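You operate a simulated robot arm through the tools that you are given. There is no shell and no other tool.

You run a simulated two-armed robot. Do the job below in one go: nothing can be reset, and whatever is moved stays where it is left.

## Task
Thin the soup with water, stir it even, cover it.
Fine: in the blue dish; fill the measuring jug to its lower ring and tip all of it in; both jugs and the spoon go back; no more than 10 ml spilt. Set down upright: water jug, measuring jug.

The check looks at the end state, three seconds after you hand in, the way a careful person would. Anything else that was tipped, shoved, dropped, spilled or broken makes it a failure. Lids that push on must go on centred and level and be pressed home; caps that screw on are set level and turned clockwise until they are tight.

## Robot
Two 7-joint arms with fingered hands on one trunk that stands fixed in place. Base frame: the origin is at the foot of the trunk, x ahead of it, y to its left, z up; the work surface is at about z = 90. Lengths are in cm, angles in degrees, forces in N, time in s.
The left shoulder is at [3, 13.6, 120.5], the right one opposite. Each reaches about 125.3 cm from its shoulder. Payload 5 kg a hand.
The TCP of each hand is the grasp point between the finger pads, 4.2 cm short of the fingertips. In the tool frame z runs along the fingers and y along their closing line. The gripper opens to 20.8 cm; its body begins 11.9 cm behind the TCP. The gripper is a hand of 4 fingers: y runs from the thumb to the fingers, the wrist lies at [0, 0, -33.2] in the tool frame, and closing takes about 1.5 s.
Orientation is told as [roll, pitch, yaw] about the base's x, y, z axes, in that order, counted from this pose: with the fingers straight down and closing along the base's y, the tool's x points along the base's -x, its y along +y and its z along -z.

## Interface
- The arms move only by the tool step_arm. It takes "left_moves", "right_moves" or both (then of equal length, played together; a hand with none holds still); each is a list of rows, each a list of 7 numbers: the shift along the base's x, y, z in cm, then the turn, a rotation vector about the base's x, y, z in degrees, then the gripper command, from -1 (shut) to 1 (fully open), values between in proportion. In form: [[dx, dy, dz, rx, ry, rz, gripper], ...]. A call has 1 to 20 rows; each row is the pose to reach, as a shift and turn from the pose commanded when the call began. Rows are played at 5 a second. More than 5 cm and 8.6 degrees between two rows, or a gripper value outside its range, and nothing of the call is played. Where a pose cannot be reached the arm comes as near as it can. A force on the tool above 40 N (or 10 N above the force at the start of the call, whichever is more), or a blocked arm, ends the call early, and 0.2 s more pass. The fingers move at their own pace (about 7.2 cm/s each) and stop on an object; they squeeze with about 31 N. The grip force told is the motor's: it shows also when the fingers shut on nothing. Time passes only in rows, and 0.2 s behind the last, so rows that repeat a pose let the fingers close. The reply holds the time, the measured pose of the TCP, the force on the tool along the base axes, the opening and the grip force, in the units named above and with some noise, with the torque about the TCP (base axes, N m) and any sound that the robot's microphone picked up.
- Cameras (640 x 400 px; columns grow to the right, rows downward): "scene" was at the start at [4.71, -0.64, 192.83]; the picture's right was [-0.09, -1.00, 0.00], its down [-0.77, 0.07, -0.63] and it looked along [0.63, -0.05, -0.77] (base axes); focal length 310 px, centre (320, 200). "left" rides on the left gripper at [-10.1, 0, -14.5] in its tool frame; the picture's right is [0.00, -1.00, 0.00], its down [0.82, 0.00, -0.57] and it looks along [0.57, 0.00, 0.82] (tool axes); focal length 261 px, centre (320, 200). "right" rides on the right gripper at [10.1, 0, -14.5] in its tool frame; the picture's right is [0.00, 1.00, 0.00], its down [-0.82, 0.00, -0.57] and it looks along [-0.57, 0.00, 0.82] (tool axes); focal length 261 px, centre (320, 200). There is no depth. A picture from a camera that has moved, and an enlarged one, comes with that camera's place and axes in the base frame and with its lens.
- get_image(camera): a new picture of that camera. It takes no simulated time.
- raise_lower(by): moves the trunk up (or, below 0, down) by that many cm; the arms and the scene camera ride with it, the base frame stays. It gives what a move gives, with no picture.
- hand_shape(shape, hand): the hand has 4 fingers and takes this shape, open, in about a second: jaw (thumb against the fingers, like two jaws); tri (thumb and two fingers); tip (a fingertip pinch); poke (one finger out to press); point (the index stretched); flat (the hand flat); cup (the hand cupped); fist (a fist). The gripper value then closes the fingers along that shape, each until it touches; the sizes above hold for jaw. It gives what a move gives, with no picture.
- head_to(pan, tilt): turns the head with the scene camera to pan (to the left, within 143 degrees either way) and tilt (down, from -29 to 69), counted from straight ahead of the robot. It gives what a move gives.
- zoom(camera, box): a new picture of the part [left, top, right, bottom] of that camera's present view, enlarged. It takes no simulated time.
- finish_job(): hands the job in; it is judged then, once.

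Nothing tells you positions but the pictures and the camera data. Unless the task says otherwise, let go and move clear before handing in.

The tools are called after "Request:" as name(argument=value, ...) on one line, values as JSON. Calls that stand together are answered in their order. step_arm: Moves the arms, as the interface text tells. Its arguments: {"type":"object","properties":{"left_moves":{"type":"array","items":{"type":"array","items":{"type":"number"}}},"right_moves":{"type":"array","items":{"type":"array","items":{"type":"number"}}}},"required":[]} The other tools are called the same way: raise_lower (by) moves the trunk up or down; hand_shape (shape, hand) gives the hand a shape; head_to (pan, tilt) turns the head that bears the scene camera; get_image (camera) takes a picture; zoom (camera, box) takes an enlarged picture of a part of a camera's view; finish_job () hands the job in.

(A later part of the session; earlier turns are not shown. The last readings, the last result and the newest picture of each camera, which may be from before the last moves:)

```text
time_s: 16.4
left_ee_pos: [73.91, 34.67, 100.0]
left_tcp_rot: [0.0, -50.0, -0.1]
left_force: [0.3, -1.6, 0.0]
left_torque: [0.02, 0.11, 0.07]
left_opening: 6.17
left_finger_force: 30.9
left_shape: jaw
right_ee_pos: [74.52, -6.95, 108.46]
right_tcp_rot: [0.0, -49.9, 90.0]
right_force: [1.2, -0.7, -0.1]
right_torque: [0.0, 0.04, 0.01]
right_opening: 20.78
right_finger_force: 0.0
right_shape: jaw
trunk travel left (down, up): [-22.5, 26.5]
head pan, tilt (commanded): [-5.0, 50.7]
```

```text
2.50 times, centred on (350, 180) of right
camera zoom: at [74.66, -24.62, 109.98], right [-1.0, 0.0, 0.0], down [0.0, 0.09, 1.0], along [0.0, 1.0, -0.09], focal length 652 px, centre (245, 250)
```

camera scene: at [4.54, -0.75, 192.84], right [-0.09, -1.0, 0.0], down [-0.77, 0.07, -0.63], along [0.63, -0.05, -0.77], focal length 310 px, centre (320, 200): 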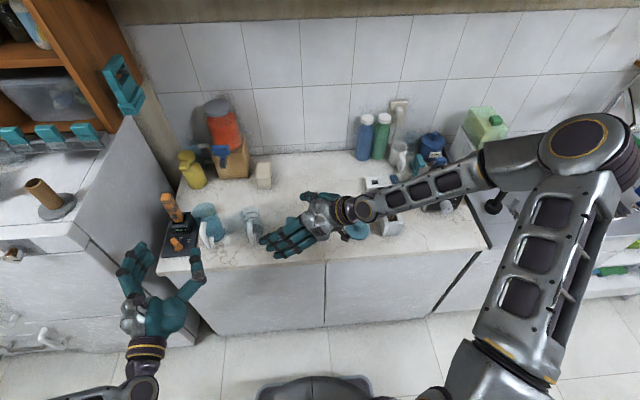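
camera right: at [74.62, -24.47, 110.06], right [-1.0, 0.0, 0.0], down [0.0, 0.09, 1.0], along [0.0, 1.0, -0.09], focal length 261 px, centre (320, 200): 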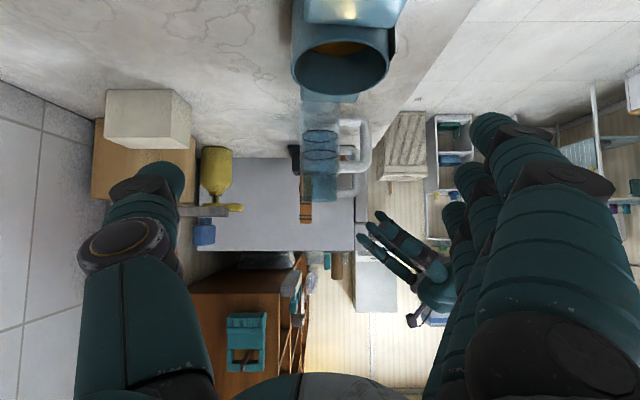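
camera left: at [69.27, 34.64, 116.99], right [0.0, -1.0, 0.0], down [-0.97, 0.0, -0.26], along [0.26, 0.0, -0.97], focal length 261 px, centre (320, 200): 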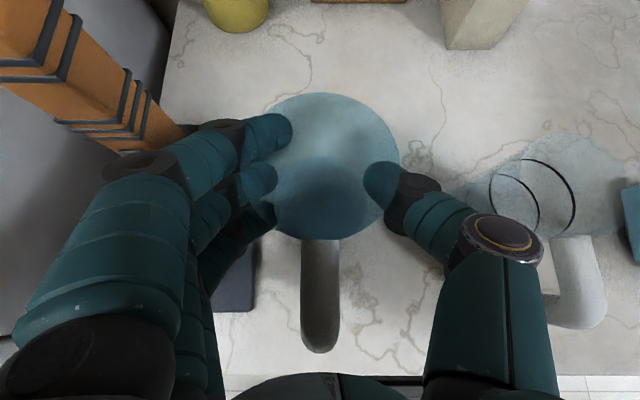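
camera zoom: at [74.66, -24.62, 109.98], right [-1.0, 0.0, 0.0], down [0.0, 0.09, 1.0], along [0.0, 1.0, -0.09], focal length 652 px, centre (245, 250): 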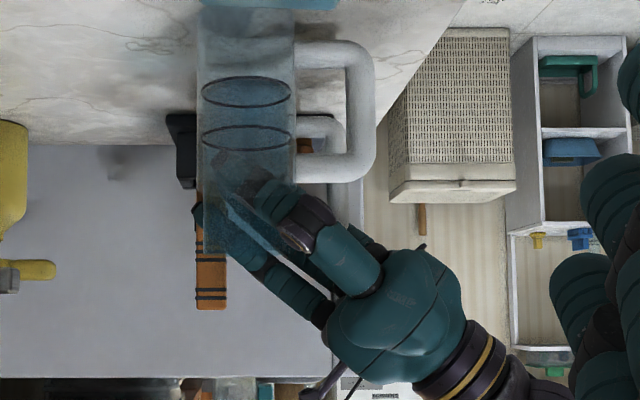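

The grip is firm, with the top finger wrapped round the back of the jug. I'll lift straight up a little to test it.

Request:
step_arm(left_moves=[[0, 0, 0.5, 0, 0, 0, -1], [0, 0, 1.5, 0, 0, 0, -1], [0, 0, 3, 0, 0, 0, -1], [0, 0, 4.5, 0, 0, 0, -1], [0, 0, 4.5, 0, 0, 0, -1]])

Request:
zoom(camera="right", box=[270, 100, 430, 260])

Request:
zoom(camera="scene", box=[150, 170, 270, 260])

Request:
get_image(camera="left")

```text
time_s: 17.6
left_ee_pos: [74.02, 34.66, 104.53]
left_tcp_rot: [0.0, -50.0, -0.1]
left_force: [0.9, 0.0, -4.2]
left_torque: [-0.01, 0.02, -0.02]
left_opening: 6.13
left_finger_force: 31.2
left_shape: jaw
right_ee_pos: [74.69, -7.04, 108.45]
right_tcp_rot: [0.1, -50.0, 89.9]
right_force: [0.1, 0.5, -0.4]
right_torque: [0.0, 0.07, 0.03]
right_opening: 20.8
right_finger_force: 0.1
right_shape: jaw
trunk travel left (down, up): [-22.5, 26.5]
head pan, tilt (commanded): [-5.0, 50.7]
```

```text
2.50 times, centred on (350, 180) of right
camera zoom: at [74.71, -24.57, 109.96], right [-1.0, 0.0, 0.0], down [0.0, 0.09, 1.0], along [0.0, 1.0, -0.09], focal length 652 px, centre (245, 250)
```

zoom: 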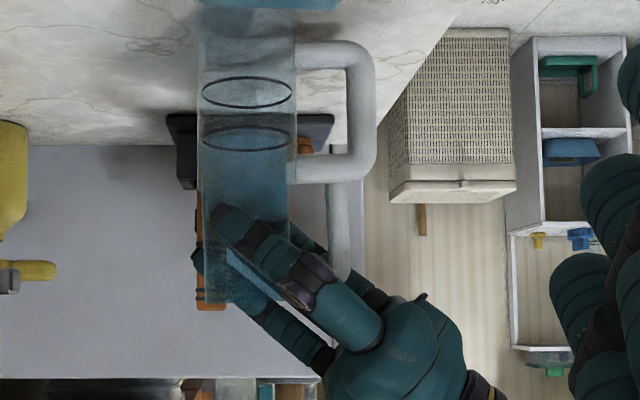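

```text
4.44 times, centred on (210, 215) of scene
camera zoom: at [4.8, -0.58, 192.82], right [-0.09, -1.0, 0.0], down [-0.77, 0.07, -0.63], along [0.63, -0.06, -0.77], focal length 1378 px, centre (809, 133)
```

zoom: 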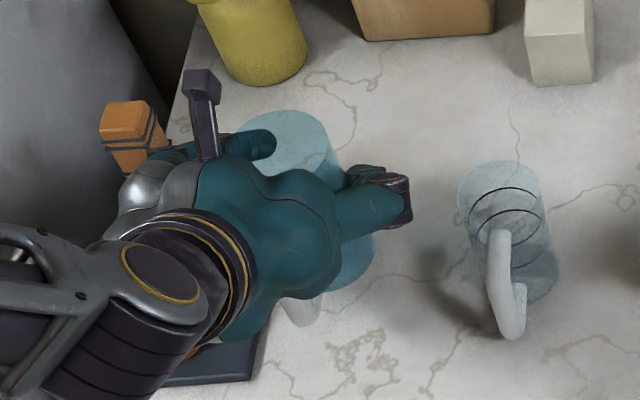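

```text
taken
camera left: at [69.35, 34.67, 121.41], right [0.0, -1.0, 0.0], down [-0.97, 0.0, -0.26], along [0.26, 0.0, -0.97], focal length 261 px, centre (320, 200)
```

left: 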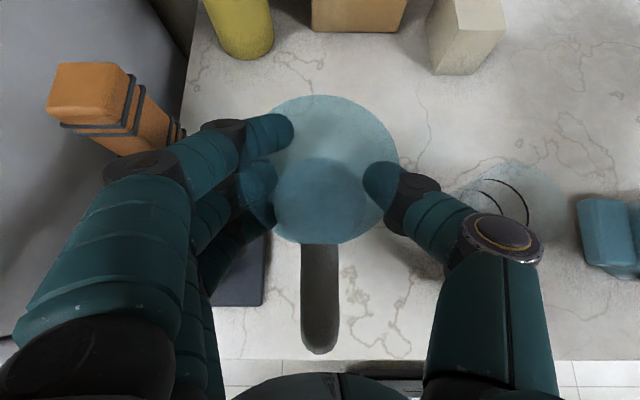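

The jug lifts cleanly and stays upright. Before moving over, I'll fix the measuring jug's exact position.

Request:
zoom(camera="left", box=[430, 130, 590, 290])

Request:
zoom(camera="scene", box=[225, 195, 275, 250])

Request:
zoom(camera="right", box=[290, 90, 390, 180])

```text
2.50 times, centred on (510, 210) of left
camera zoom: at [69.35, 34.67, 121.41], right [0.0, -1.0, 0.0], down [-0.97, 0.0, -0.26], along [0.26, 0.0, -0.97], focal length 652 px, centre (-155, 175)
```

zoom: 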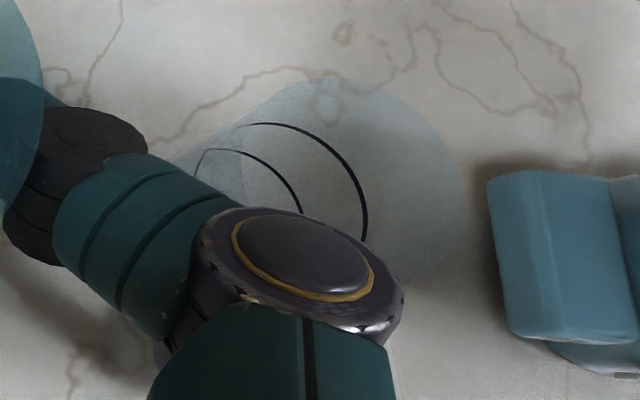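

```text
7.27 times, centred on (250, 222) of scene
camera zoom: at [4.8, -0.58, 192.82], right [-0.09, -1.0, 0.0], down [-0.77, 0.07, -0.63], along [0.63, -0.06, -0.77], focal length 2255 px, centre (829, 36)
```

zoom: 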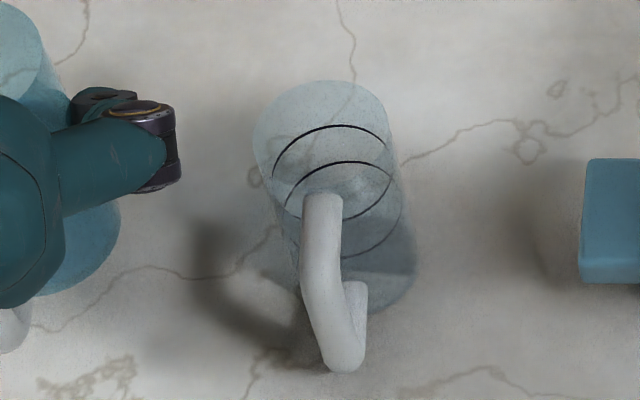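

```text
4.44 times, centred on (340, 135) of right
camera zoom: at [74.71, -24.57, 109.96], right [-1.0, 0.0, 0.0], down [0.0, 0.09, 1.0], along [0.0, 1.0, -0.09], focal length 1158 px, centre (231, 489)
```

zoom: 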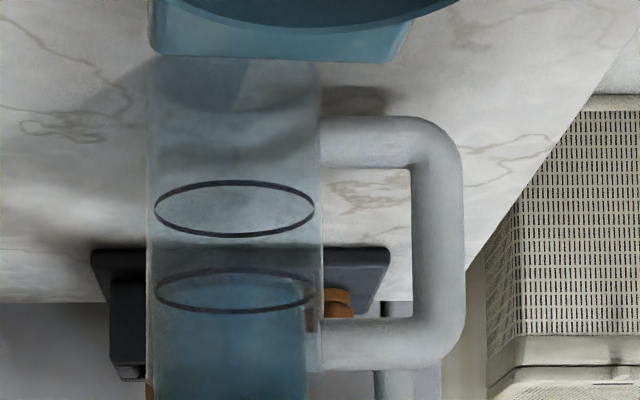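

The measuring jug's axis is about (74.6, 18.95) with its rim at z≈102. I'll raise the water jug and yaw it 35° clockwise, standing off to the front-left so it never crosses the measuring jug's handle.

Request:
step_arm(left_moves=[[0, 0, 1.5, 0, 0, 0, -1], [0, 0, 3, 0, 0, 0, -1], [-0.5, -0.3, 4.5, 0, 0, -3, -1], [-1.5, -1, 6, 0, 0, -7, -1], [-2.7, -2, 7, 0, 0, -11, -1], [-4, -3.3, 7.5, 0, 0, -15, -1], [-5.3, -4.7, 7.5, 0, 0, -19, -1], [-6.6, -6, 7.5, 0, 0, -23, -1], [-7.8, -7.2, 7.5, 0, 0, -27, -1], [-8.6, -8.2, 7.5, 0, 0, -31, -1], [-9.2, -8.8, 7.5, 0, 0, -35, -1], [-9.2, -8.8, 7.5, 0, 0, -35, -1]])

Request:
get_image(camera="left")

Request:
get_image(camera="right")

Request:
get_image(camera="scene")

```text
time_s: 20.2
left_ee_pos: [64.68, 25.73, 112.07]
left_tcp_rot: [-0.1, -49.9, -35.2]
left_force: [0.5, -0.7, -3.5]
left_torque: [0.01, 0.05, 0.01]
left_opening: 6.12
left_finger_force: 31.0
left_shape: jaw
right_ee_pos: [74.69, -7.04, 108.5]
right_tcp_rot: [0.1, -50.0, 90.0]
right_force: [1.0, -0.2, 0.5]
right_torque: [0.03, 0.03, 0.05]
right_opening: 20.78
right_finger_force: 0.1
right_shape: jaw
trunk travel left (down, up): [-22.5, 26.5]
head pan, tilt (commanded): [-5.0, 50.7]
```

```text
taken
camera left: at [61.0, 28.25, 128.99], right [-0.57, -0.82, 0.0], down [-0.79, 0.55, -0.26], along [0.21, -0.15, -0.97], focal length 261 px, centre (320, 200)
```

left: 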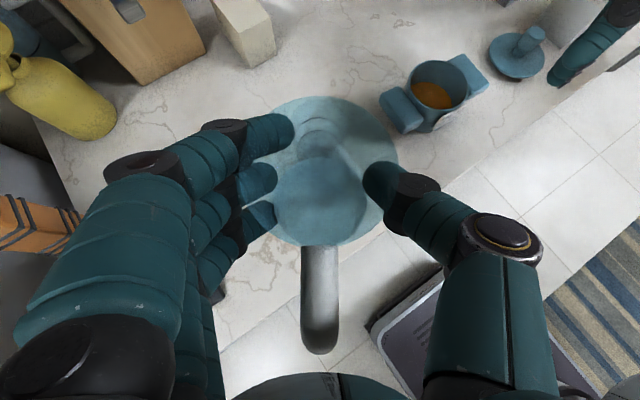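

```text
taken
camera right: at [74.69, -24.65, 109.95], right [-1.0, 0.0, 0.0], down [0.0, 0.09, 1.0], along [0.0, 1.0, -0.09], focal length 261 px, centre (320, 200)
```

right: 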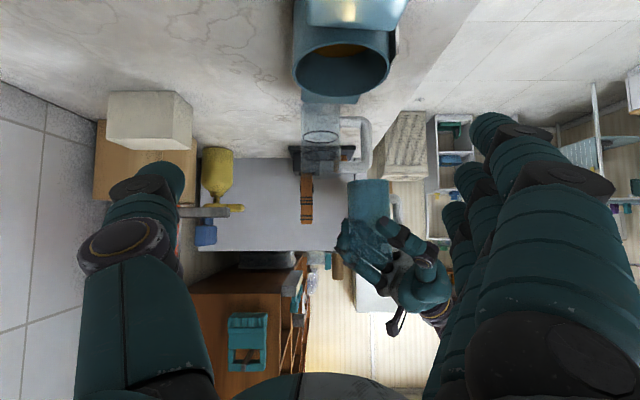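

```text
taken
camera scene: at [4.76, -0.7, 192.82], right [-0.09, -1.0, 0.0], down [-0.77, 0.07, -0.63], along [0.63, -0.05, -0.77], focal length 310 px, centre (320, 200)
```

scene: 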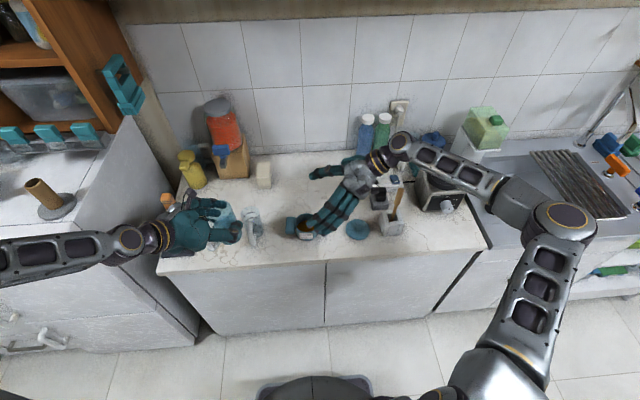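

The stand-off is good. Now I'll tilt slowly to about 46° while moving the lip over the measuring jug, which should still be short of pouring.

Request:
step_arm(left_moves=[[0.3, -0.2, 0, 2.6, 3.8, 0, -1], [0.6, -0.4, 0, 5.3, 7.5, 0, -1], [1.0, -0.7, -0.3, 7.9, 11.3, 0, -1], [1.4, -1.0, -0.6, 10.6, 15.1, 0, -1], [1.8, -1.3, -1.0, 13.2, 18.8, 0, -1], [2.2, -1.55, -1.5, 15.8, 22.6, 0, -1], [2.6, -1.8, -2.2, 18.5, 26.4, 0, -1], [3.0, -2.1, -3.0, 21.1, 30.1, 0, -1], [3.4, -2.4, -3.8, 23.8, 33.9, 0, -1], [3.7, -2.6, -4.5, 26.4, 37.7, 0, -1], [3.7, -2.6, -4.5, 26.4, 37.7, 0, -1]])

Request:
get_image(camera="left")

Request:
zoom(camera="right", box=[270, 80, 430, 260])

Request:
zoom(camera="scene", box=[190, 160, 330, 260])

```text
time_s: 22.6
left_ee_pos: [68.52, 23.36, 107.51]
left_tcp_rot: [-0.1, -3.9, -35.0]
left_force: [-0.5, -0.1, -3.4]
left_torque: [-0.11, -0.16, 0.0]
left_opening: 6.03
left_finger_force: 31.5
left_shape: jaw
right_ee_pos: [74.63, -7.02, 108.5]
right_tcp_rot: [0.1, -50.1, 90.0]
right_force: [0.0, 0.0, 0.5]
right_torque: [-0.07, -0.05, -0.05]
right_opening: 20.8
right_finger_force: 0.1
right_shape: jaw
trunk travel left (down, up): [-22.5, 26.5]
head pan, tilt (commanded): [-5.0, 50.7]
```

```text
taken
camera left: at [75.86, 18.05, 122.57], right [-0.57, -0.82, 0.0], down [-0.7, 0.49, 0.51], along [-0.42, 0.29, -0.86], focal length 261 px, centre (320, 200)
```

left: 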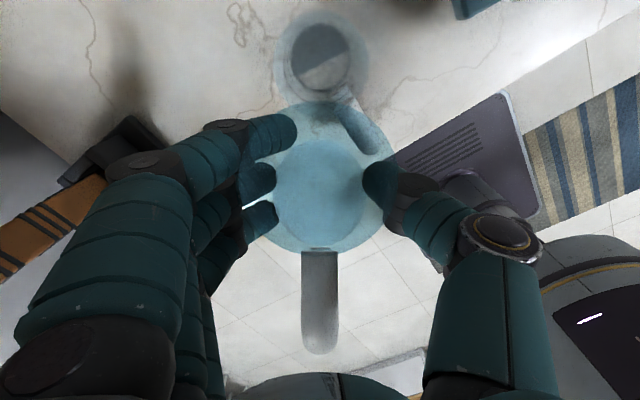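

```text
2.22 times, centred on (350, 170) of right
camera zoom: at [74.61, -24.57, 110.04], right [-1.0, 0.0, 0.0], down [0.0, 0.09, 1.0], along [0.0, 1.0, -0.09], focal length 579 px, centre (253, 267)
```

zoom: 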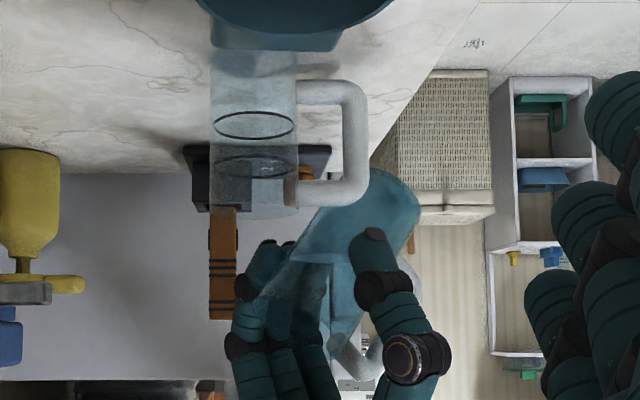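

```text
4.00 times, centred on (260, 210) of scene
camera zoom: at [4.63, -0.55, 192.83], right [-0.09, -1.0, 0.0], down [-0.77, 0.07, -0.63], along [0.63, -0.06, -0.77], focal length 1240 px, centre (560, 160)
```

zoom: 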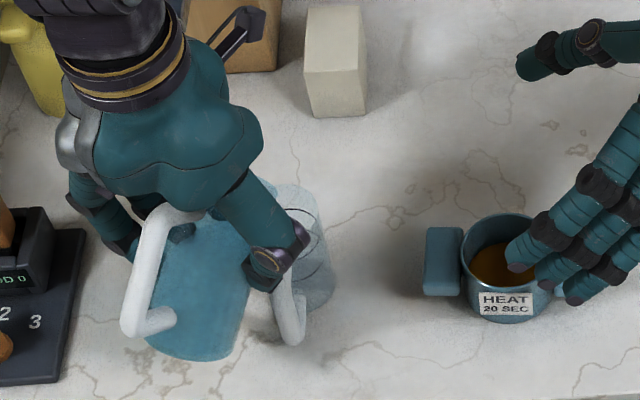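

The lip is near the measuring jug's mouth and nothing has poured yet. I'll zoom in to measure the lip's position against the mouth.

Request:
zoom(camera="left", box=[240, 0, 400, 120])

Request:
zoom(camera="right", box=[310, 90, 390, 180])

```text
3.33 times, centred on (320, 60) of left
camera zoom: at [75.86, 18.05, 122.57], right [-0.57, -0.82, 0.0], down [-0.7, 0.49, 0.51], along [-0.42, 0.29, -0.86], focal length 869 px, centre (320, 667)
```

zoom: 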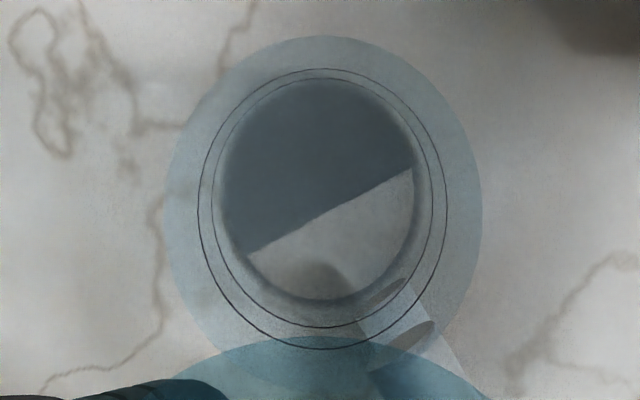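

```text
4.44 times, centred on (350, 135) of right
camera zoom: at [74.61, -24.57, 110.04], right [-1.0, 0.0, 0.0], down [0.0, 0.09, 1.0], along [0.0, 1.0, -0.09], focal length 1158 px, centre (187, 489)
```

zoom: 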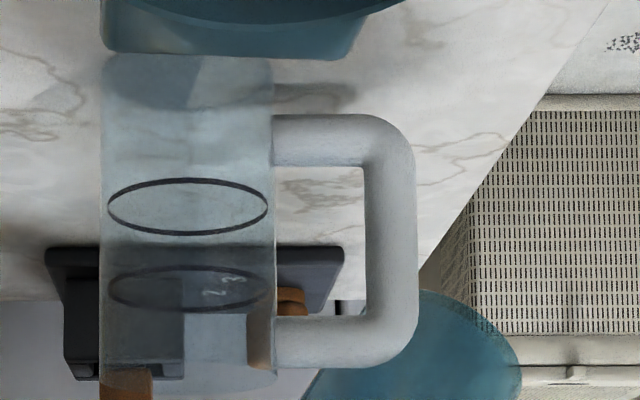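

The measuring jug's mouth is centred near (74.85, 18.75), and the lip sits about 1.5 cm behind the centre. I'll tilt on in small steps, watching for flow.

Request:
step_arm(left_moves=[[0.05, -0.05, 0.2, 1.1, 1.6, 0, -1], [0.1, -0.1, 0.3, 2.3, 3.3, 0, -1], [0.1, -0.15, 0.4, 3.4, 4.9, 0, -1], [0.1, -0.2, 0.5, 4.3, 6.1, 0, -1], [0.1, -0.2, 0.5, 5.2, 7.4, 0, -1], [0.1, -0.2, 0.5, 5.2, 7.4, 0, -1]])

Request:
zoom(camera="left", box=[200, 0, 440, 260])

Request:
zoom(camera="right", box=[290, 80, 410, 220])

```text
time_s: 24.0
left_ee_pos: [68.67, 23.09, 108.05]
left_tcp_rot: [0.0, 5.1, -34.9]
left_force: [-0.3, 0.7, -4.2]
left_torque: [-0.12, -0.15, 0.01]
left_opening: 6.01
left_finger_force: 30.6
left_shape: jaw
right_ee_pos: [74.73, -6.97, 108.54]
right_tcp_rot: [0.0, -49.9, 90.0]
right_force: [-0.1, -0.1, 0.6]
right_torque: [0.02, -0.02, 0.01]
right_opening: 20.81
right_finger_force: 0.0
right_shape: jaw
trunk travel left (down, up): [-22.5, 26.5]
head pan, tilt (commanded): [-5.0, 50.7]
```

```text
1.54 times, centred on (320, 130) of left
camera zoom: at [77.81, 16.52, 121.49], right [-0.57, -0.82, 0.0], down [-0.63, 0.44, 0.64], along [-0.53, 0.37, -0.77], focal length 401 px, centre (320, 308)
```

zoom: 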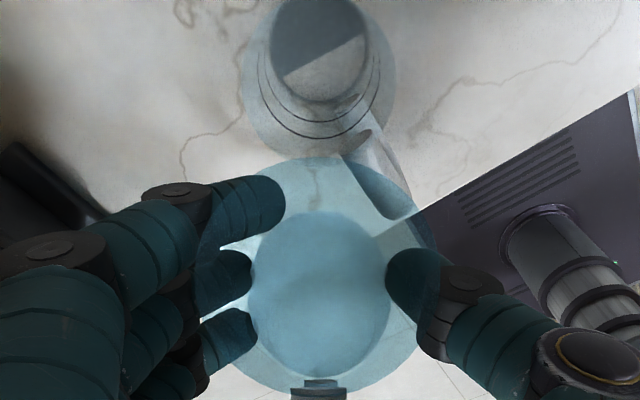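

```text
2.86 times, centred on (350, 150) of right
camera zoom: at [74.65, -24.6, 109.99], right [-1.0, 0.0, 0.0], down [0.0, 0.09, 1.0], along [0.0, 1.0, -0.09], focal length 745 px, centre (234, 343)
```

zoom: 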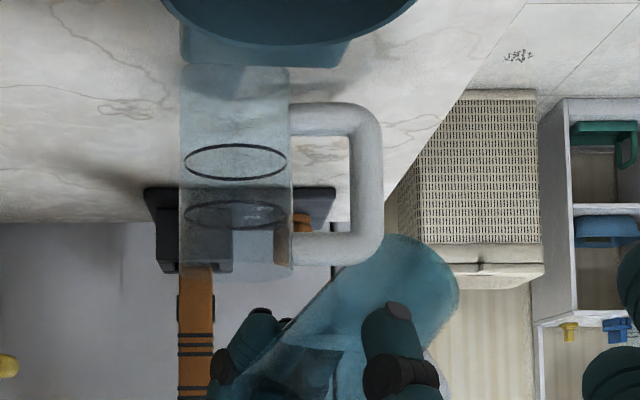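

No flow yet at 55°. I'll continue to about 58°.

Request:
step_arm(left_moves=[[0.03, -0.03, 0.1, 0.6, 0.8, 0, -1], [0.06, -0.06, 0.2, 1.1, 1.6, 0, -1], [0.1, -0.08, 0.3, 1.7, 2.5, 0, -1], [0.1, -0.08, 0.3, 1.7, 2.5, 0, -1]])

Request:
zoom(camera="left", box=[220, 0, 420, 180])

Request:
zoom(camera="right", box=[290, 80, 410, 220])

```text
time_s: 25.0
left_ee_pos: [68.74, 23.04, 108.43]
left_tcp_rot: [-0.1, 8.1, -35.0]
left_force: [-0.6, -0.3, -3.7]
left_torque: [-0.1, -0.14, -0.01]
left_opening: 6.0
left_finger_force: 31.4
left_shape: jaw
right_ee_pos: [74.73, -6.97, 108.42]
right_tcp_rot: [0.1, -49.9, 90.0]
right_force: [-0.7, 0.8, 0.7]
right_torque: [-0.03, 0.0, 0.01]
right_opening: 20.8
right_finger_force: 0.0
right_shape: jaw
trunk travel left (down, up): [-22.5, 26.5]
head pan, tilt (commanded): [-5.0, 50.7]
```

```text
2.22 times, centred on (320, 90) of left
camera zoom: at [78.48, 16.02, 121.2], right [-0.57, -0.82, 0.0], down [-0.6, 0.42, 0.68], along [-0.56, 0.39, -0.73], focal length 579 px, centre (320, 444)
```

zoom: 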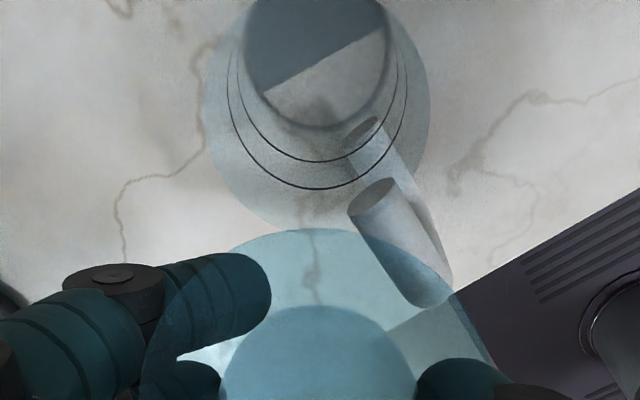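

```text
2.86 times, centred on (350, 150) of right
camera zoom: at [74.66, -24.59, 109.99], right [-1.0, 0.0, 0.0], down [0.0, 0.09, 1.0], along [0.0, 1.0, -0.09], focal length 745 px, centre (234, 343)
```

zoom: 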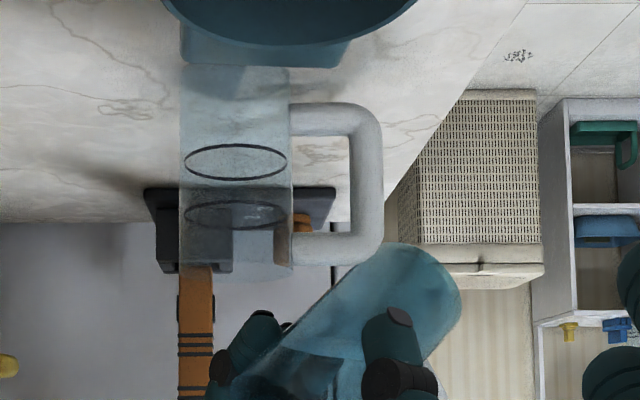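

The water surface is almost level with the lip. I'll go on in finer steps.

Request:
step_arm(left_moves=[[0.1, -0.07, 0.05, 0.3, 0.4, 0, -1], [0.2, -0.15, 0.1, 0.6, 0.8, 0, -1], [0.3, -0.2, 0.15, 0.9, 1.2, 0, -1], [0.35, -0.25, 0.2, 1.1, 1.6, 0, -1], [0.35, -0.25, 0.2, 1.1, 1.6, 0, -1]])

Request:
zoom(camera="left", box=[220, 0, 420, 180])

Request:
zoom(camera="right", box=[290, 80, 410, 220])

```text
time_s: 26.2
left_ee_pos: [69.05, 22.63, 108.55]
left_tcp_rot: [-0.2, 10.0, -35.0]
left_force: [0.3, -0.9, -4.0]
left_torque: [-0.1, -0.12, -0.01]
left_opening: 6.01
left_finger_force: 31.0
left_shape: jaw
right_ee_pos: [74.68, -7.13, 108.41]
right_tcp_rot: [0.1, -49.9, 89.9]
right_force: [0.1, 0.5, -0.2]
right_torque: [0.01, 0.0, 0.0]
right_opening: 20.81
right_finger_force: 0.0
right_shape: jaw
trunk travel left (down, up): [-22.5, 26.5]
head pan, tilt (commanded): [-5.0, 50.7]
```

```text
2.22 times, centred on (320, 90) of left
camera zoom: at [79.23, 15.47, 120.93], right [-0.57, -0.82, 0.0], down [-0.58, 0.4, 0.71], along [-0.58, 0.4, -0.71], focal length 579 px, centre (320, 444)
```

zoom: 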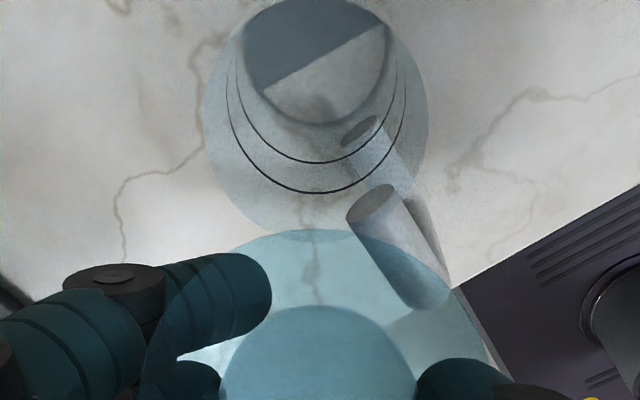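

```text
2.86 times, centred on (350, 150) of right
camera zoom: at [74.68, -24.61, 109.97], right [-1.0, 0.0, 0.0], down [0.0, 0.09, 1.0], along [0.0, 1.0, -0.09], focal length 745 px, centre (234, 343)
```

zoom: 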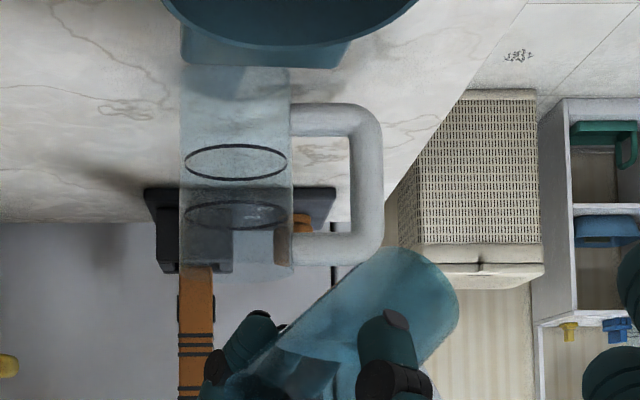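

Still dry at 60°, so two more degrees.

Request:
step_arm(left_moves=[[0.05, -0.03, 0.05, 0.3, 0.4, 0, -1], [0.1, -0.05, 0.1, 0.6, 0.8, 0, -1], [0.1, -0.08, 0.15, 0.9, 1.2, 0, -1], [0.12, -0.1, 0.2, 1.1, 1.6, 0, -1], [0.12, -0.1, 0.2, 1.1, 1.6, 0, -1]])

Request:
zoom(camera="left", box=[220, 0, 420, 180])

Request:
zoom(camera="right", box=[300, 90, 410, 240])

```text
time_s: 27.4
left_ee_pos: [69.15, 22.51, 108.83]
left_tcp_rot: [-0.1, 12.0, -35.1]
left_force: [-0.8, 0.5, -5.0]
left_torque: [-0.1, -0.17, 0.02]
left_opening: 6.0
left_finger_force: 30.4
left_shape: jaw
right_ee_pos: [74.66, -6.94, 108.39]
right_tcp_rot: [0.0, -50.0, 90.1]
right_force: [0.1, 0.5, 0.4]
right_torque: [0.03, -0.03, 0.02]
right_opening: 20.79
right_finger_force: 0.0
right_shape: jaw
trunk travel left (down, up): [-22.5, 26.5]
head pan, tilt (commanded): [-5.0, 50.7]
```

```text
2.22 times, centred on (320, 90) of left
camera zoom: at [79.7, 15.14, 120.78], right [-0.57, -0.82, 0.0], down [-0.56, 0.39, 0.73], along [-0.6, 0.42, -0.68], focal length 579 px, centre (320, 444)
```

zoom: 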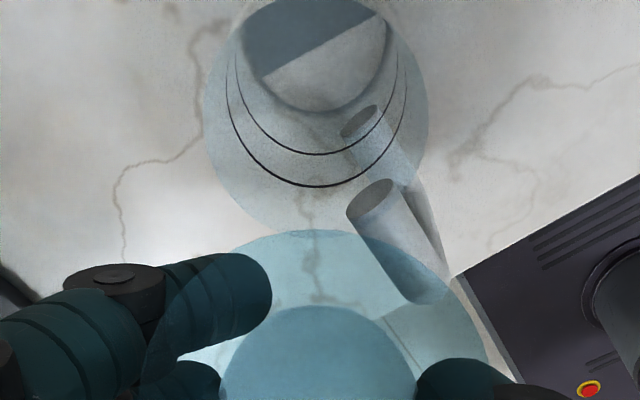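

```text
2.67 times, centred on (355, 165) of right
camera zoom: at [74.68, -24.61, 109.98], right [-1.0, 0.0, 0.0], down [0.0, 0.09, 1.0], along [0.0, 1.0, -0.09], focal length 695 px, centre (227, 293)
```

zoom: 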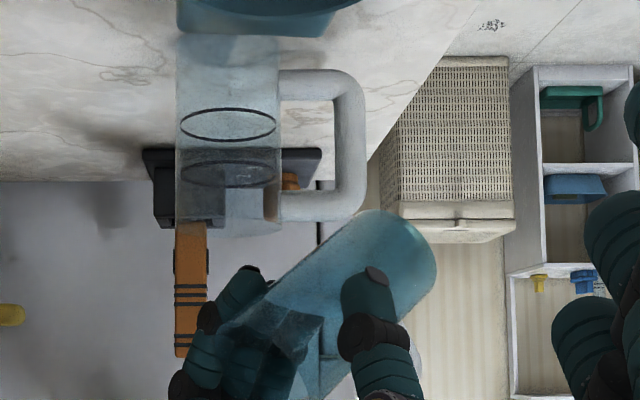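

I'll look closely at the water surface inside the tilted jug to judge how much further I need to go.

Request:
zoom(camera="right", box=[320, 160, 400, 230])

Request:
zoom(camera="left", box=[230, 90, 410, 270])

Request:
zoom(camera="scene", box=[200, 180, 290, 250])

```text
5.71 times, centred on (360, 195) of right
camera zoom: at [74.68, -24.61, 109.98], right [-1.0, 0.0, 0.0], down [0.0, 0.09, 1.0], along [0.0, 1.0, -0.09], focal length 1489 px, centre (91, 229)
```

zoom: 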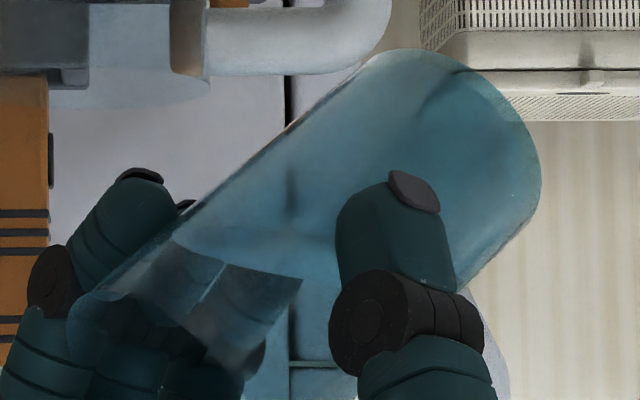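

```text
2.22 times, centred on (320, 180) of left
camera zoom: at [79.7, 15.14, 120.78], right [-0.57, -0.82, 0.0], down [-0.56, 0.39, 0.73], along [-0.6, 0.42, -0.68], focal length 579 px, centre (320, 244)
```

zoom: 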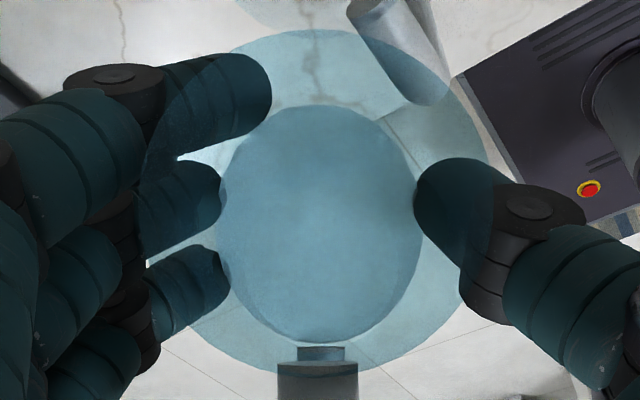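

```text
5.71 times, centred on (245, 215) of scene
camera zoom: at [4.74, -0.63, 192.82], right [-0.09, -1.0, 0.0], down [-0.77, 0.07, -0.63], along [0.63, -0.05, -0.77], focal length 1772 px, centre (749, 114)
```

zoom: 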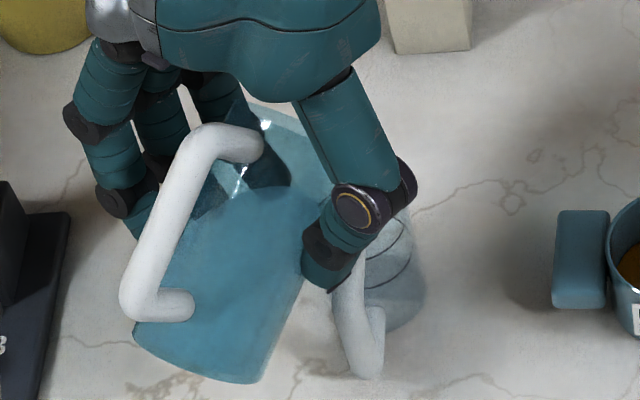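

The geometry matches my plan: the lip is at about z≈106.5 and the water is just short of it. I'll keep tilting in one-degree steps.

Request:
step_arm(left_moves=[[0.03, -0.02, 0.04, 0.3, 0.4, 0, -1], [0.05, -0.03, 0.08, 0.6, 0.8, 0, -1], [0.07, -0.05, 0.12, 0.9, 1.2, 0, -1], [0.07, -0.05, 0.12, 0.9, 1.2, 0, -1]])

Request:
zoom(camera="scene", box=[200, 180, 290, 250])

Request:
zoom(camera="right", box=[310, 90, 390, 200])

```text
time_s: 28.4
left_ee_pos: [69.32, 22.6, 108.89]
left_tcp_rot: [0.0, 13.6, -35.0]
left_force: [0.2, 0.3, -4.1]
left_torque: [-0.12, -0.18, -0.02]
left_opening: 5.99
left_finger_force: 30.9
left_shape: jaw
right_ee_pos: [74.74, -7.05, 108.48]
right_tcp_rot: [0.1, -50.0, 90.1]
right_force: [-0.6, -0.5, 0.3]
right_torque: [-0.03, -0.01, 0.0]
right_opening: 20.79
right_finger_force: 0.0
right_shape: jaw
trunk travel left (down, up): [-22.5, 26.5]
head pan, tilt (commanded): [-5.0, 50.7]
```

```text
5.71 times, centred on (245, 215) of scene
camera zoom: at [4.73, -0.63, 192.82], right [-0.09, -1.0, 0.0], down [-0.77, 0.07, -0.63], along [0.63, -0.05, -0.77], focal length 1772 px, centre (749, 114)
```

zoom: 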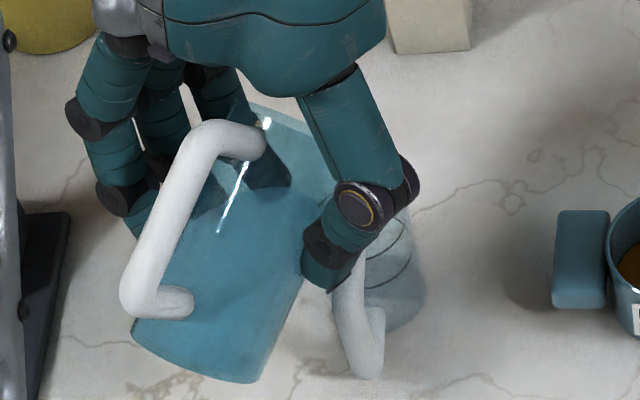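

```text
3.64 times, centred on (350, 145) of right
camera zoom: at [74.67, -24.61, 109.98], right [-1.0, 0.0, 0.0], down [0.0, 0.09, 1.0], along [0.0, 1.0, -0.09], focal length 948 px, centre (211, 400)
```

zoom: 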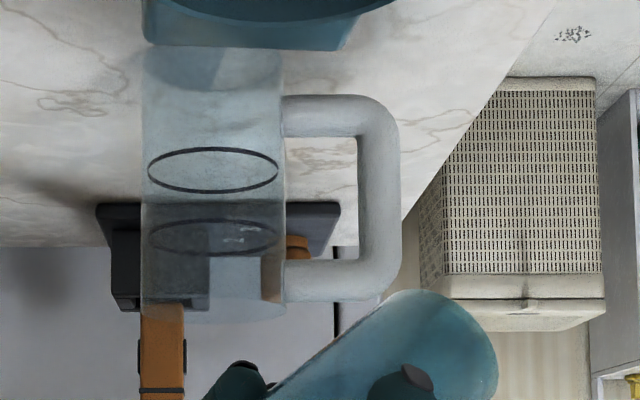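

Still dry at 63.5°, so another 1.5°.

Request:
step_arm(left_moves=[[0.03, -0.02, 0.04, 0.3, 0.4, 0, -1], [0.05, -0.03, 0.08, 0.6, 0.8, 0, -1], [0.07, -0.05, 0.12, 0.9, 1.2, 0, -1], [0.07, -0.05, 0.12, 0.9, 1.2, 0, -1]])

Request:
zoom(camera="left", box=[220, 0, 420, 180])

Request:
zoom(camera="right", box=[310, 90, 390, 200])

```text
time_s: 29.4
left_ee_pos: [69.37, 22.4, 109.04]
left_tcp_rot: [0.0, 15.0, -34.9]
left_force: [-0.6, 0.1, -4.9]
left_torque: [-0.13, -0.18, 0.04]
left_opening: 6.01
left_finger_force: 31.2
left_shape: jaw
right_ee_pos: [74.61, -6.92, 108.35]
right_tcp_rot: [0.1, -50.0, 90.1]
right_force: [-0.3, 0.2, 0.5]
right_torque: [-0.01, -0.03, -0.04]
right_opening: 20.78
right_finger_force: 0.1
right_shape: jaw
trunk travel left (down, up): [-22.5, 26.5]
head pan, tilt (commanded): [-5.0, 50.7]
```

```text
2.22 times, centred on (320, 90) of left
camera zoom: at [80.37, 14.68, 120.29], right [-0.57, -0.82, 0.0], down [-0.53, 0.37, 0.76], along [-0.63, 0.44, -0.64], focal length 579 px, centre (320, 444)
```

zoom: 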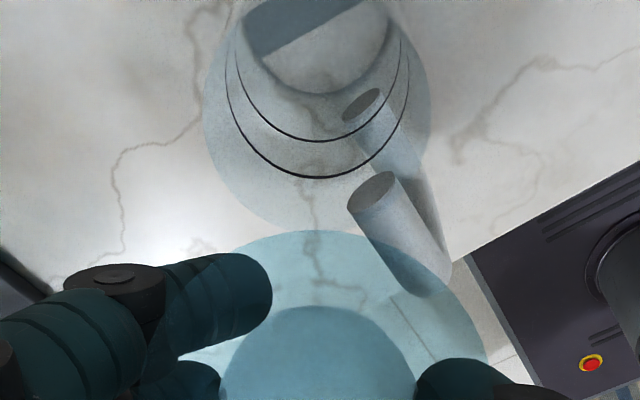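

```text
3.64 times, centred on (350, 145) of right
camera zoom: at [74.67, -24.6, 109.98], right [-1.0, 0.0, 0.0], down [0.0, 0.09, 1.0], along [0.0, 1.0, -0.09], focal length 948 px, centre (211, 400)
```

zoom: 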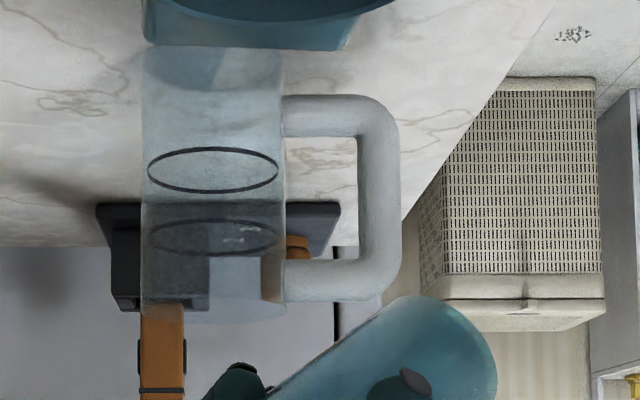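

Still dry at 65°. I'll hold the horizontal position and keep tilting by a degree or so, raising slightly to keep the lip level.

Request:
step_arm(left_moves=[[0, 0, 0.04, 0.3, 0.4, 0, -1], [0, 0, 0.08, 0.6, 0.8, 0, -1], [0, 0, 0.12, 0.9, 1.2, 0, -1], [0, 0, 0.15, 1.1, 1.6, 0, -1], [0, 0, 0.15, 1.1, 1.6, 0, -1]])

Request:
zoom(camera="left", box=[220, 0, 420, 180])

Request:
zoom(camera="scene", box=[200, 180, 290, 250])

Request:
zoom(camera="right", box=[310, 90, 390, 200])

```text
time_s: 30.6
left_ee_pos: [69.41, 22.52, 109.18]
left_tcp_rot: [0.0, 16.9, -35.0]
left_force: [0.7, -0.4, -3.2]
left_torque: [-0.1, -0.16, -0.02]
left_opening: 5.97
left_finger_force: 31.2
left_shape: jaw
right_ee_pos: [74.66, -7.03, 108.38]
right_tcp_rot: [0.0, -50.0, 90.0]
right_force: [0.7, 0.1, 0.5]
right_torque: [0.0, 0.02, 0.04]
right_opening: 20.8
right_finger_force: 0.0
right_shape: jaw
trunk travel left (down, up): [-22.5, 26.5]
head pan, tilt (commanded): [-5.0, 50.7]
```

```text
2.22 times, centred on (320, 90) of left
camera zoom: at [80.69, 14.48, 119.97], right [-0.57, -0.82, 0.0], down [-0.51, 0.35, 0.79], along [-0.65, 0.45, -0.62], focal length 579 px, centre (320, 444)
```

zoom: 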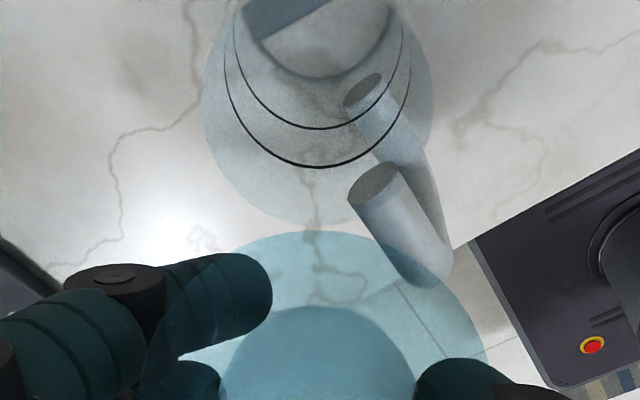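

```text
5.71 times, centred on (245, 215) of scene
camera zoom: at [4.74, -0.64, 192.82], right [-0.09, -1.0, 0.0], down [-0.77, 0.07, -0.63], along [0.63, -0.05, -0.77], focal length 1772 px, centre (749, 114)
```

zoom: 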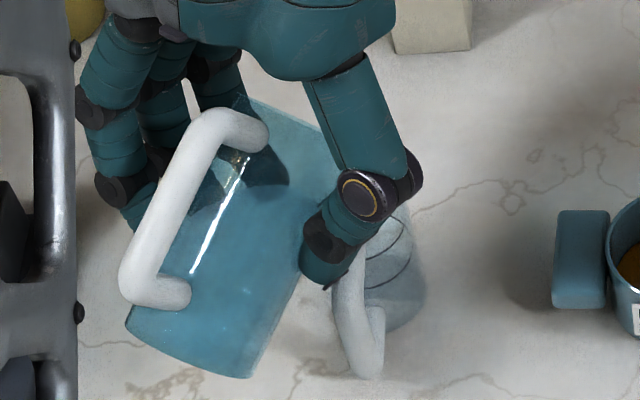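

```text
3.64 times, centred on (350, 145) of right
camera zoom: at [74.68, -24.61, 109.98], right [-1.0, 0.0, 0.0], down [0.0, 0.09, 1.0], along [0.0, 1.0, -0.09], focal length 948 px, centre (211, 400)
```

zoom: 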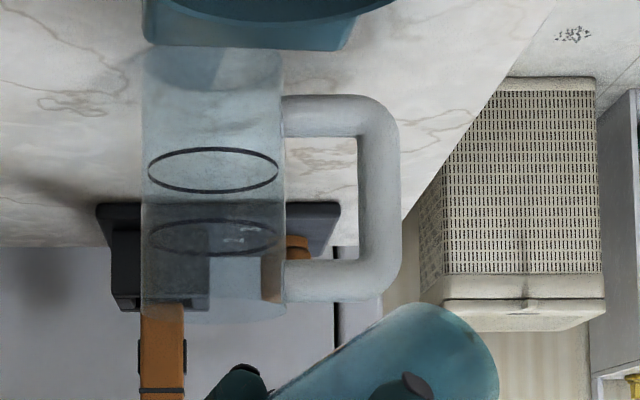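

Still dry at 67°; two more degrees.

Request:
step_arm(left_moves=[[0, 0, 0.05, 0.3, 0.4, 0, -1], [0, 0, 0.1, 0.6, 0.8, 0, -1], [0, 0, 0.15, 0.9, 1.2, 0, -1], [0, 0, 0.2, 1.1, 1.6, 0, -1], [0, 0, 0.2, 1.1, 1.6, 0, -1]])

Request:
zoom(camera="left", box=[220, 0, 420, 180])

Request:
zoom(camera="right", box=[310, 90, 390, 200])

```text
time_s: 31.8
left_ee_pos: [69.36, 22.45, 109.49]
left_tcp_rot: [0.0, 18.9, -35.0]
left_force: [-0.8, 0.0, -3.3]
left_torque: [-0.12, -0.16, -0.02]
left_opening: 5.98
left_finger_force: 31.2
left_shape: jaw
right_ee_pos: [74.67, -7.03, 108.47]
right_tcp_rot: [0.0, -50.0, 89.9]
right_force: [-0.6, -0.6, -0.2]
right_torque: [0.0, 0.01, 0.0]
right_opening: 20.8
right_finger_force: 0.1
right_shape: jaw
trunk travel left (down, up): [-22.5, 26.5]
head pan, tilt (commanded): [-5.0, 50.7]
```

```text
2.22 times, centred on (320, 90) of left
camera zoom: at [80.96, 14.27, 119.68], right [-0.57, -0.82, 0.0], down [-0.49, 0.34, 0.81], along [-0.66, 0.46, -0.59], focal length 579 px, centre (320, 444)
```

zoom: 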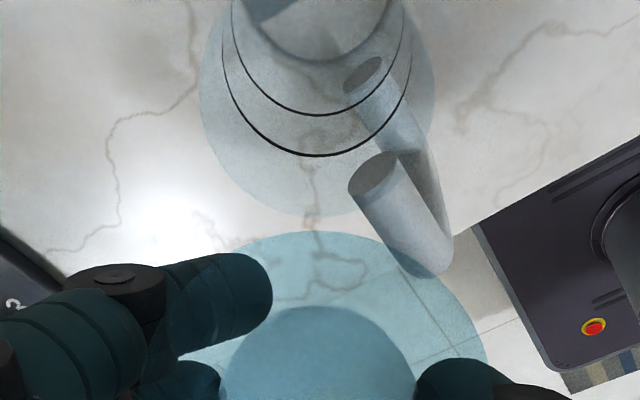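

```text
3.64 times, centred on (350, 145) of right
camera zoom: at [74.68, -24.61, 109.98], right [-1.0, 0.0, 0.0], down [0.0, 0.09, 1.0], along [0.0, 1.0, -0.09], focal length 948 px, centre (211, 400)
```

zoom: 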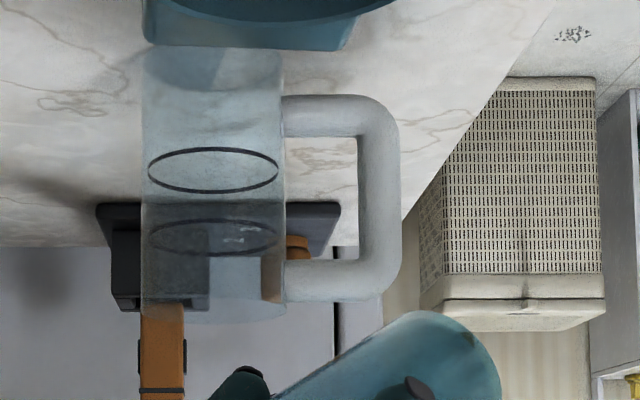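

Nothing yet at 69°; the lip is well inside the mouth. I'll go two degrees further.

Request:
step_arm(left_moves=[[0, 0, 0.05, 0.3, 0.4, 0, -1], [0, 0, 0.1, 0.6, 0.8, 0, -1], [0, 0, 0.15, 0.9, 1.2, 0, -1], [0, 0, 0.2, 1.1, 1.6, 0, -1], [0, 0, 0.2, 1.1, 1.6, 0, -1]])

Request:
zoom(camera="left", box=[220, 0, 420, 180])

Request:
zoom(camera="scene", box=[200, 180, 290, 250])

Request:
zoom(camera="right", box=[310, 90, 400, 230])

```text
time_s: 33.0
left_ee_pos: [69.32, 22.53, 109.55]
left_tcp_rot: [0.0, 20.8, -35.0]
left_force: [-0.9, 0.0, -3.7]
left_torque: [-0.14, -0.16, -0.02]
left_opening: 5.96
left_finger_force: 31.3
left_shape: jaw
right_ee_pos: [74.78, -7.04, 108.54]
right_tcp_rot: [0.1, -49.9, 90.0]
right_force: [0.9, 0.7, -0.8]
right_torque: [0.0, 0.0, 0.0]
right_opening: 20.8
right_finger_force: 0.1
right_shape: jaw
trunk travel left (down, up): [-22.5, 26.5]
head pan, tilt (commanded): [-5.0, 50.7]
```

```text
2.22 times, centred on (320, 90) of left
camera zoom: at [81.22, 14.08, 119.33], right [-0.57, -0.82, 0.0], down [-0.46, 0.32, 0.83], along [-0.68, 0.47, -0.56], focal length 579 px, centre (320, 444)
```

zoom: 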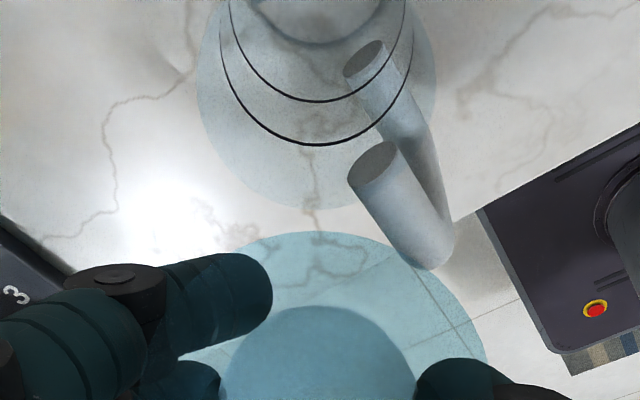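

```text
5.71 times, centred on (245, 215) of scene
camera zoom: at [4.74, -0.64, 192.82], right [-0.09, -1.0, 0.0], down [-0.77, 0.07, -0.63], along [0.63, -0.05, -0.77], focal length 1772 px, centre (749, 114)
```

zoom: 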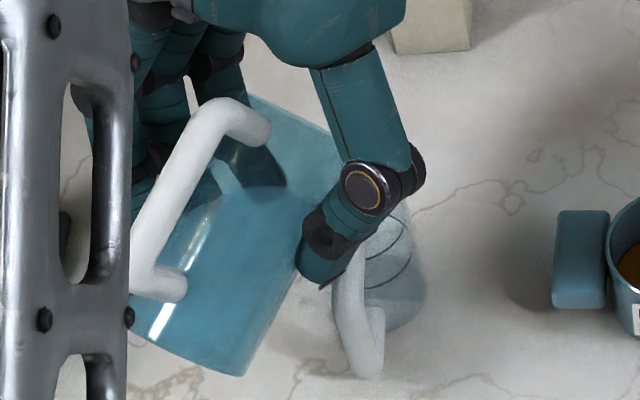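

```text
2.86 times, centred on (355, 160) of right
camera zoom: at [74.68, -24.61, 109.97], right [-1.0, 0.0, 0.0], down [0.0, 0.09, 1.0], along [0.0, 1.0, -0.09], focal length 745 px, centre (220, 314)
```

zoom: 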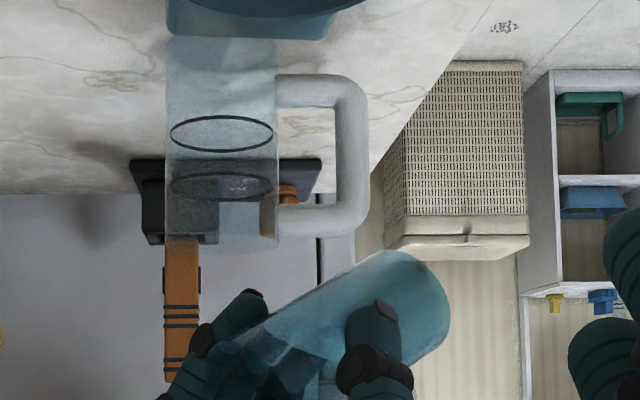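

I'll zoom on the tilted jug to find the waterline before tilting more.

Request:
zoom(camera="right", box=[315, 170, 385, 230])

Request:
zoom(camera="scene", box=[215, 190, 265, 250])

```text
6.67 times, centred on (350, 200) of right
camera zoom: at [74.68, -24.61, 109.97], right [-1.0, 0.0, 0.0], down [0.0, 0.09, 1.0], along [0.0, 1.0, -0.09], focal length 1738 px, centre (120, 200)
```

zoom: 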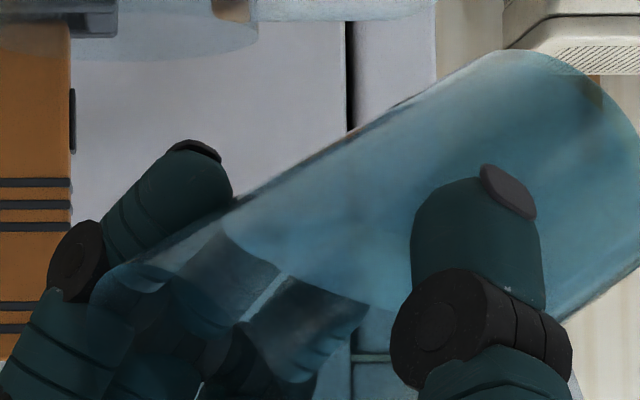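

```text
6.67 times, centred on (240, 220) of scene
camera zoom: at [4.74, -0.64, 192.82], right [-0.09, -1.0, 0.0], down [-0.77, 0.07, -0.63], along [0.63, -0.05, -0.77], focal length 2067 px, centre (853, 67)
```

zoom: 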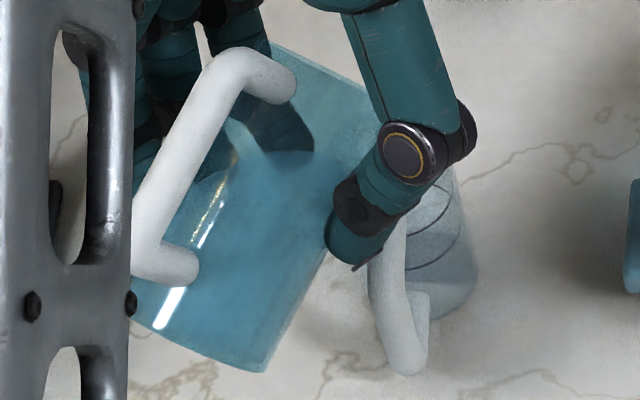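

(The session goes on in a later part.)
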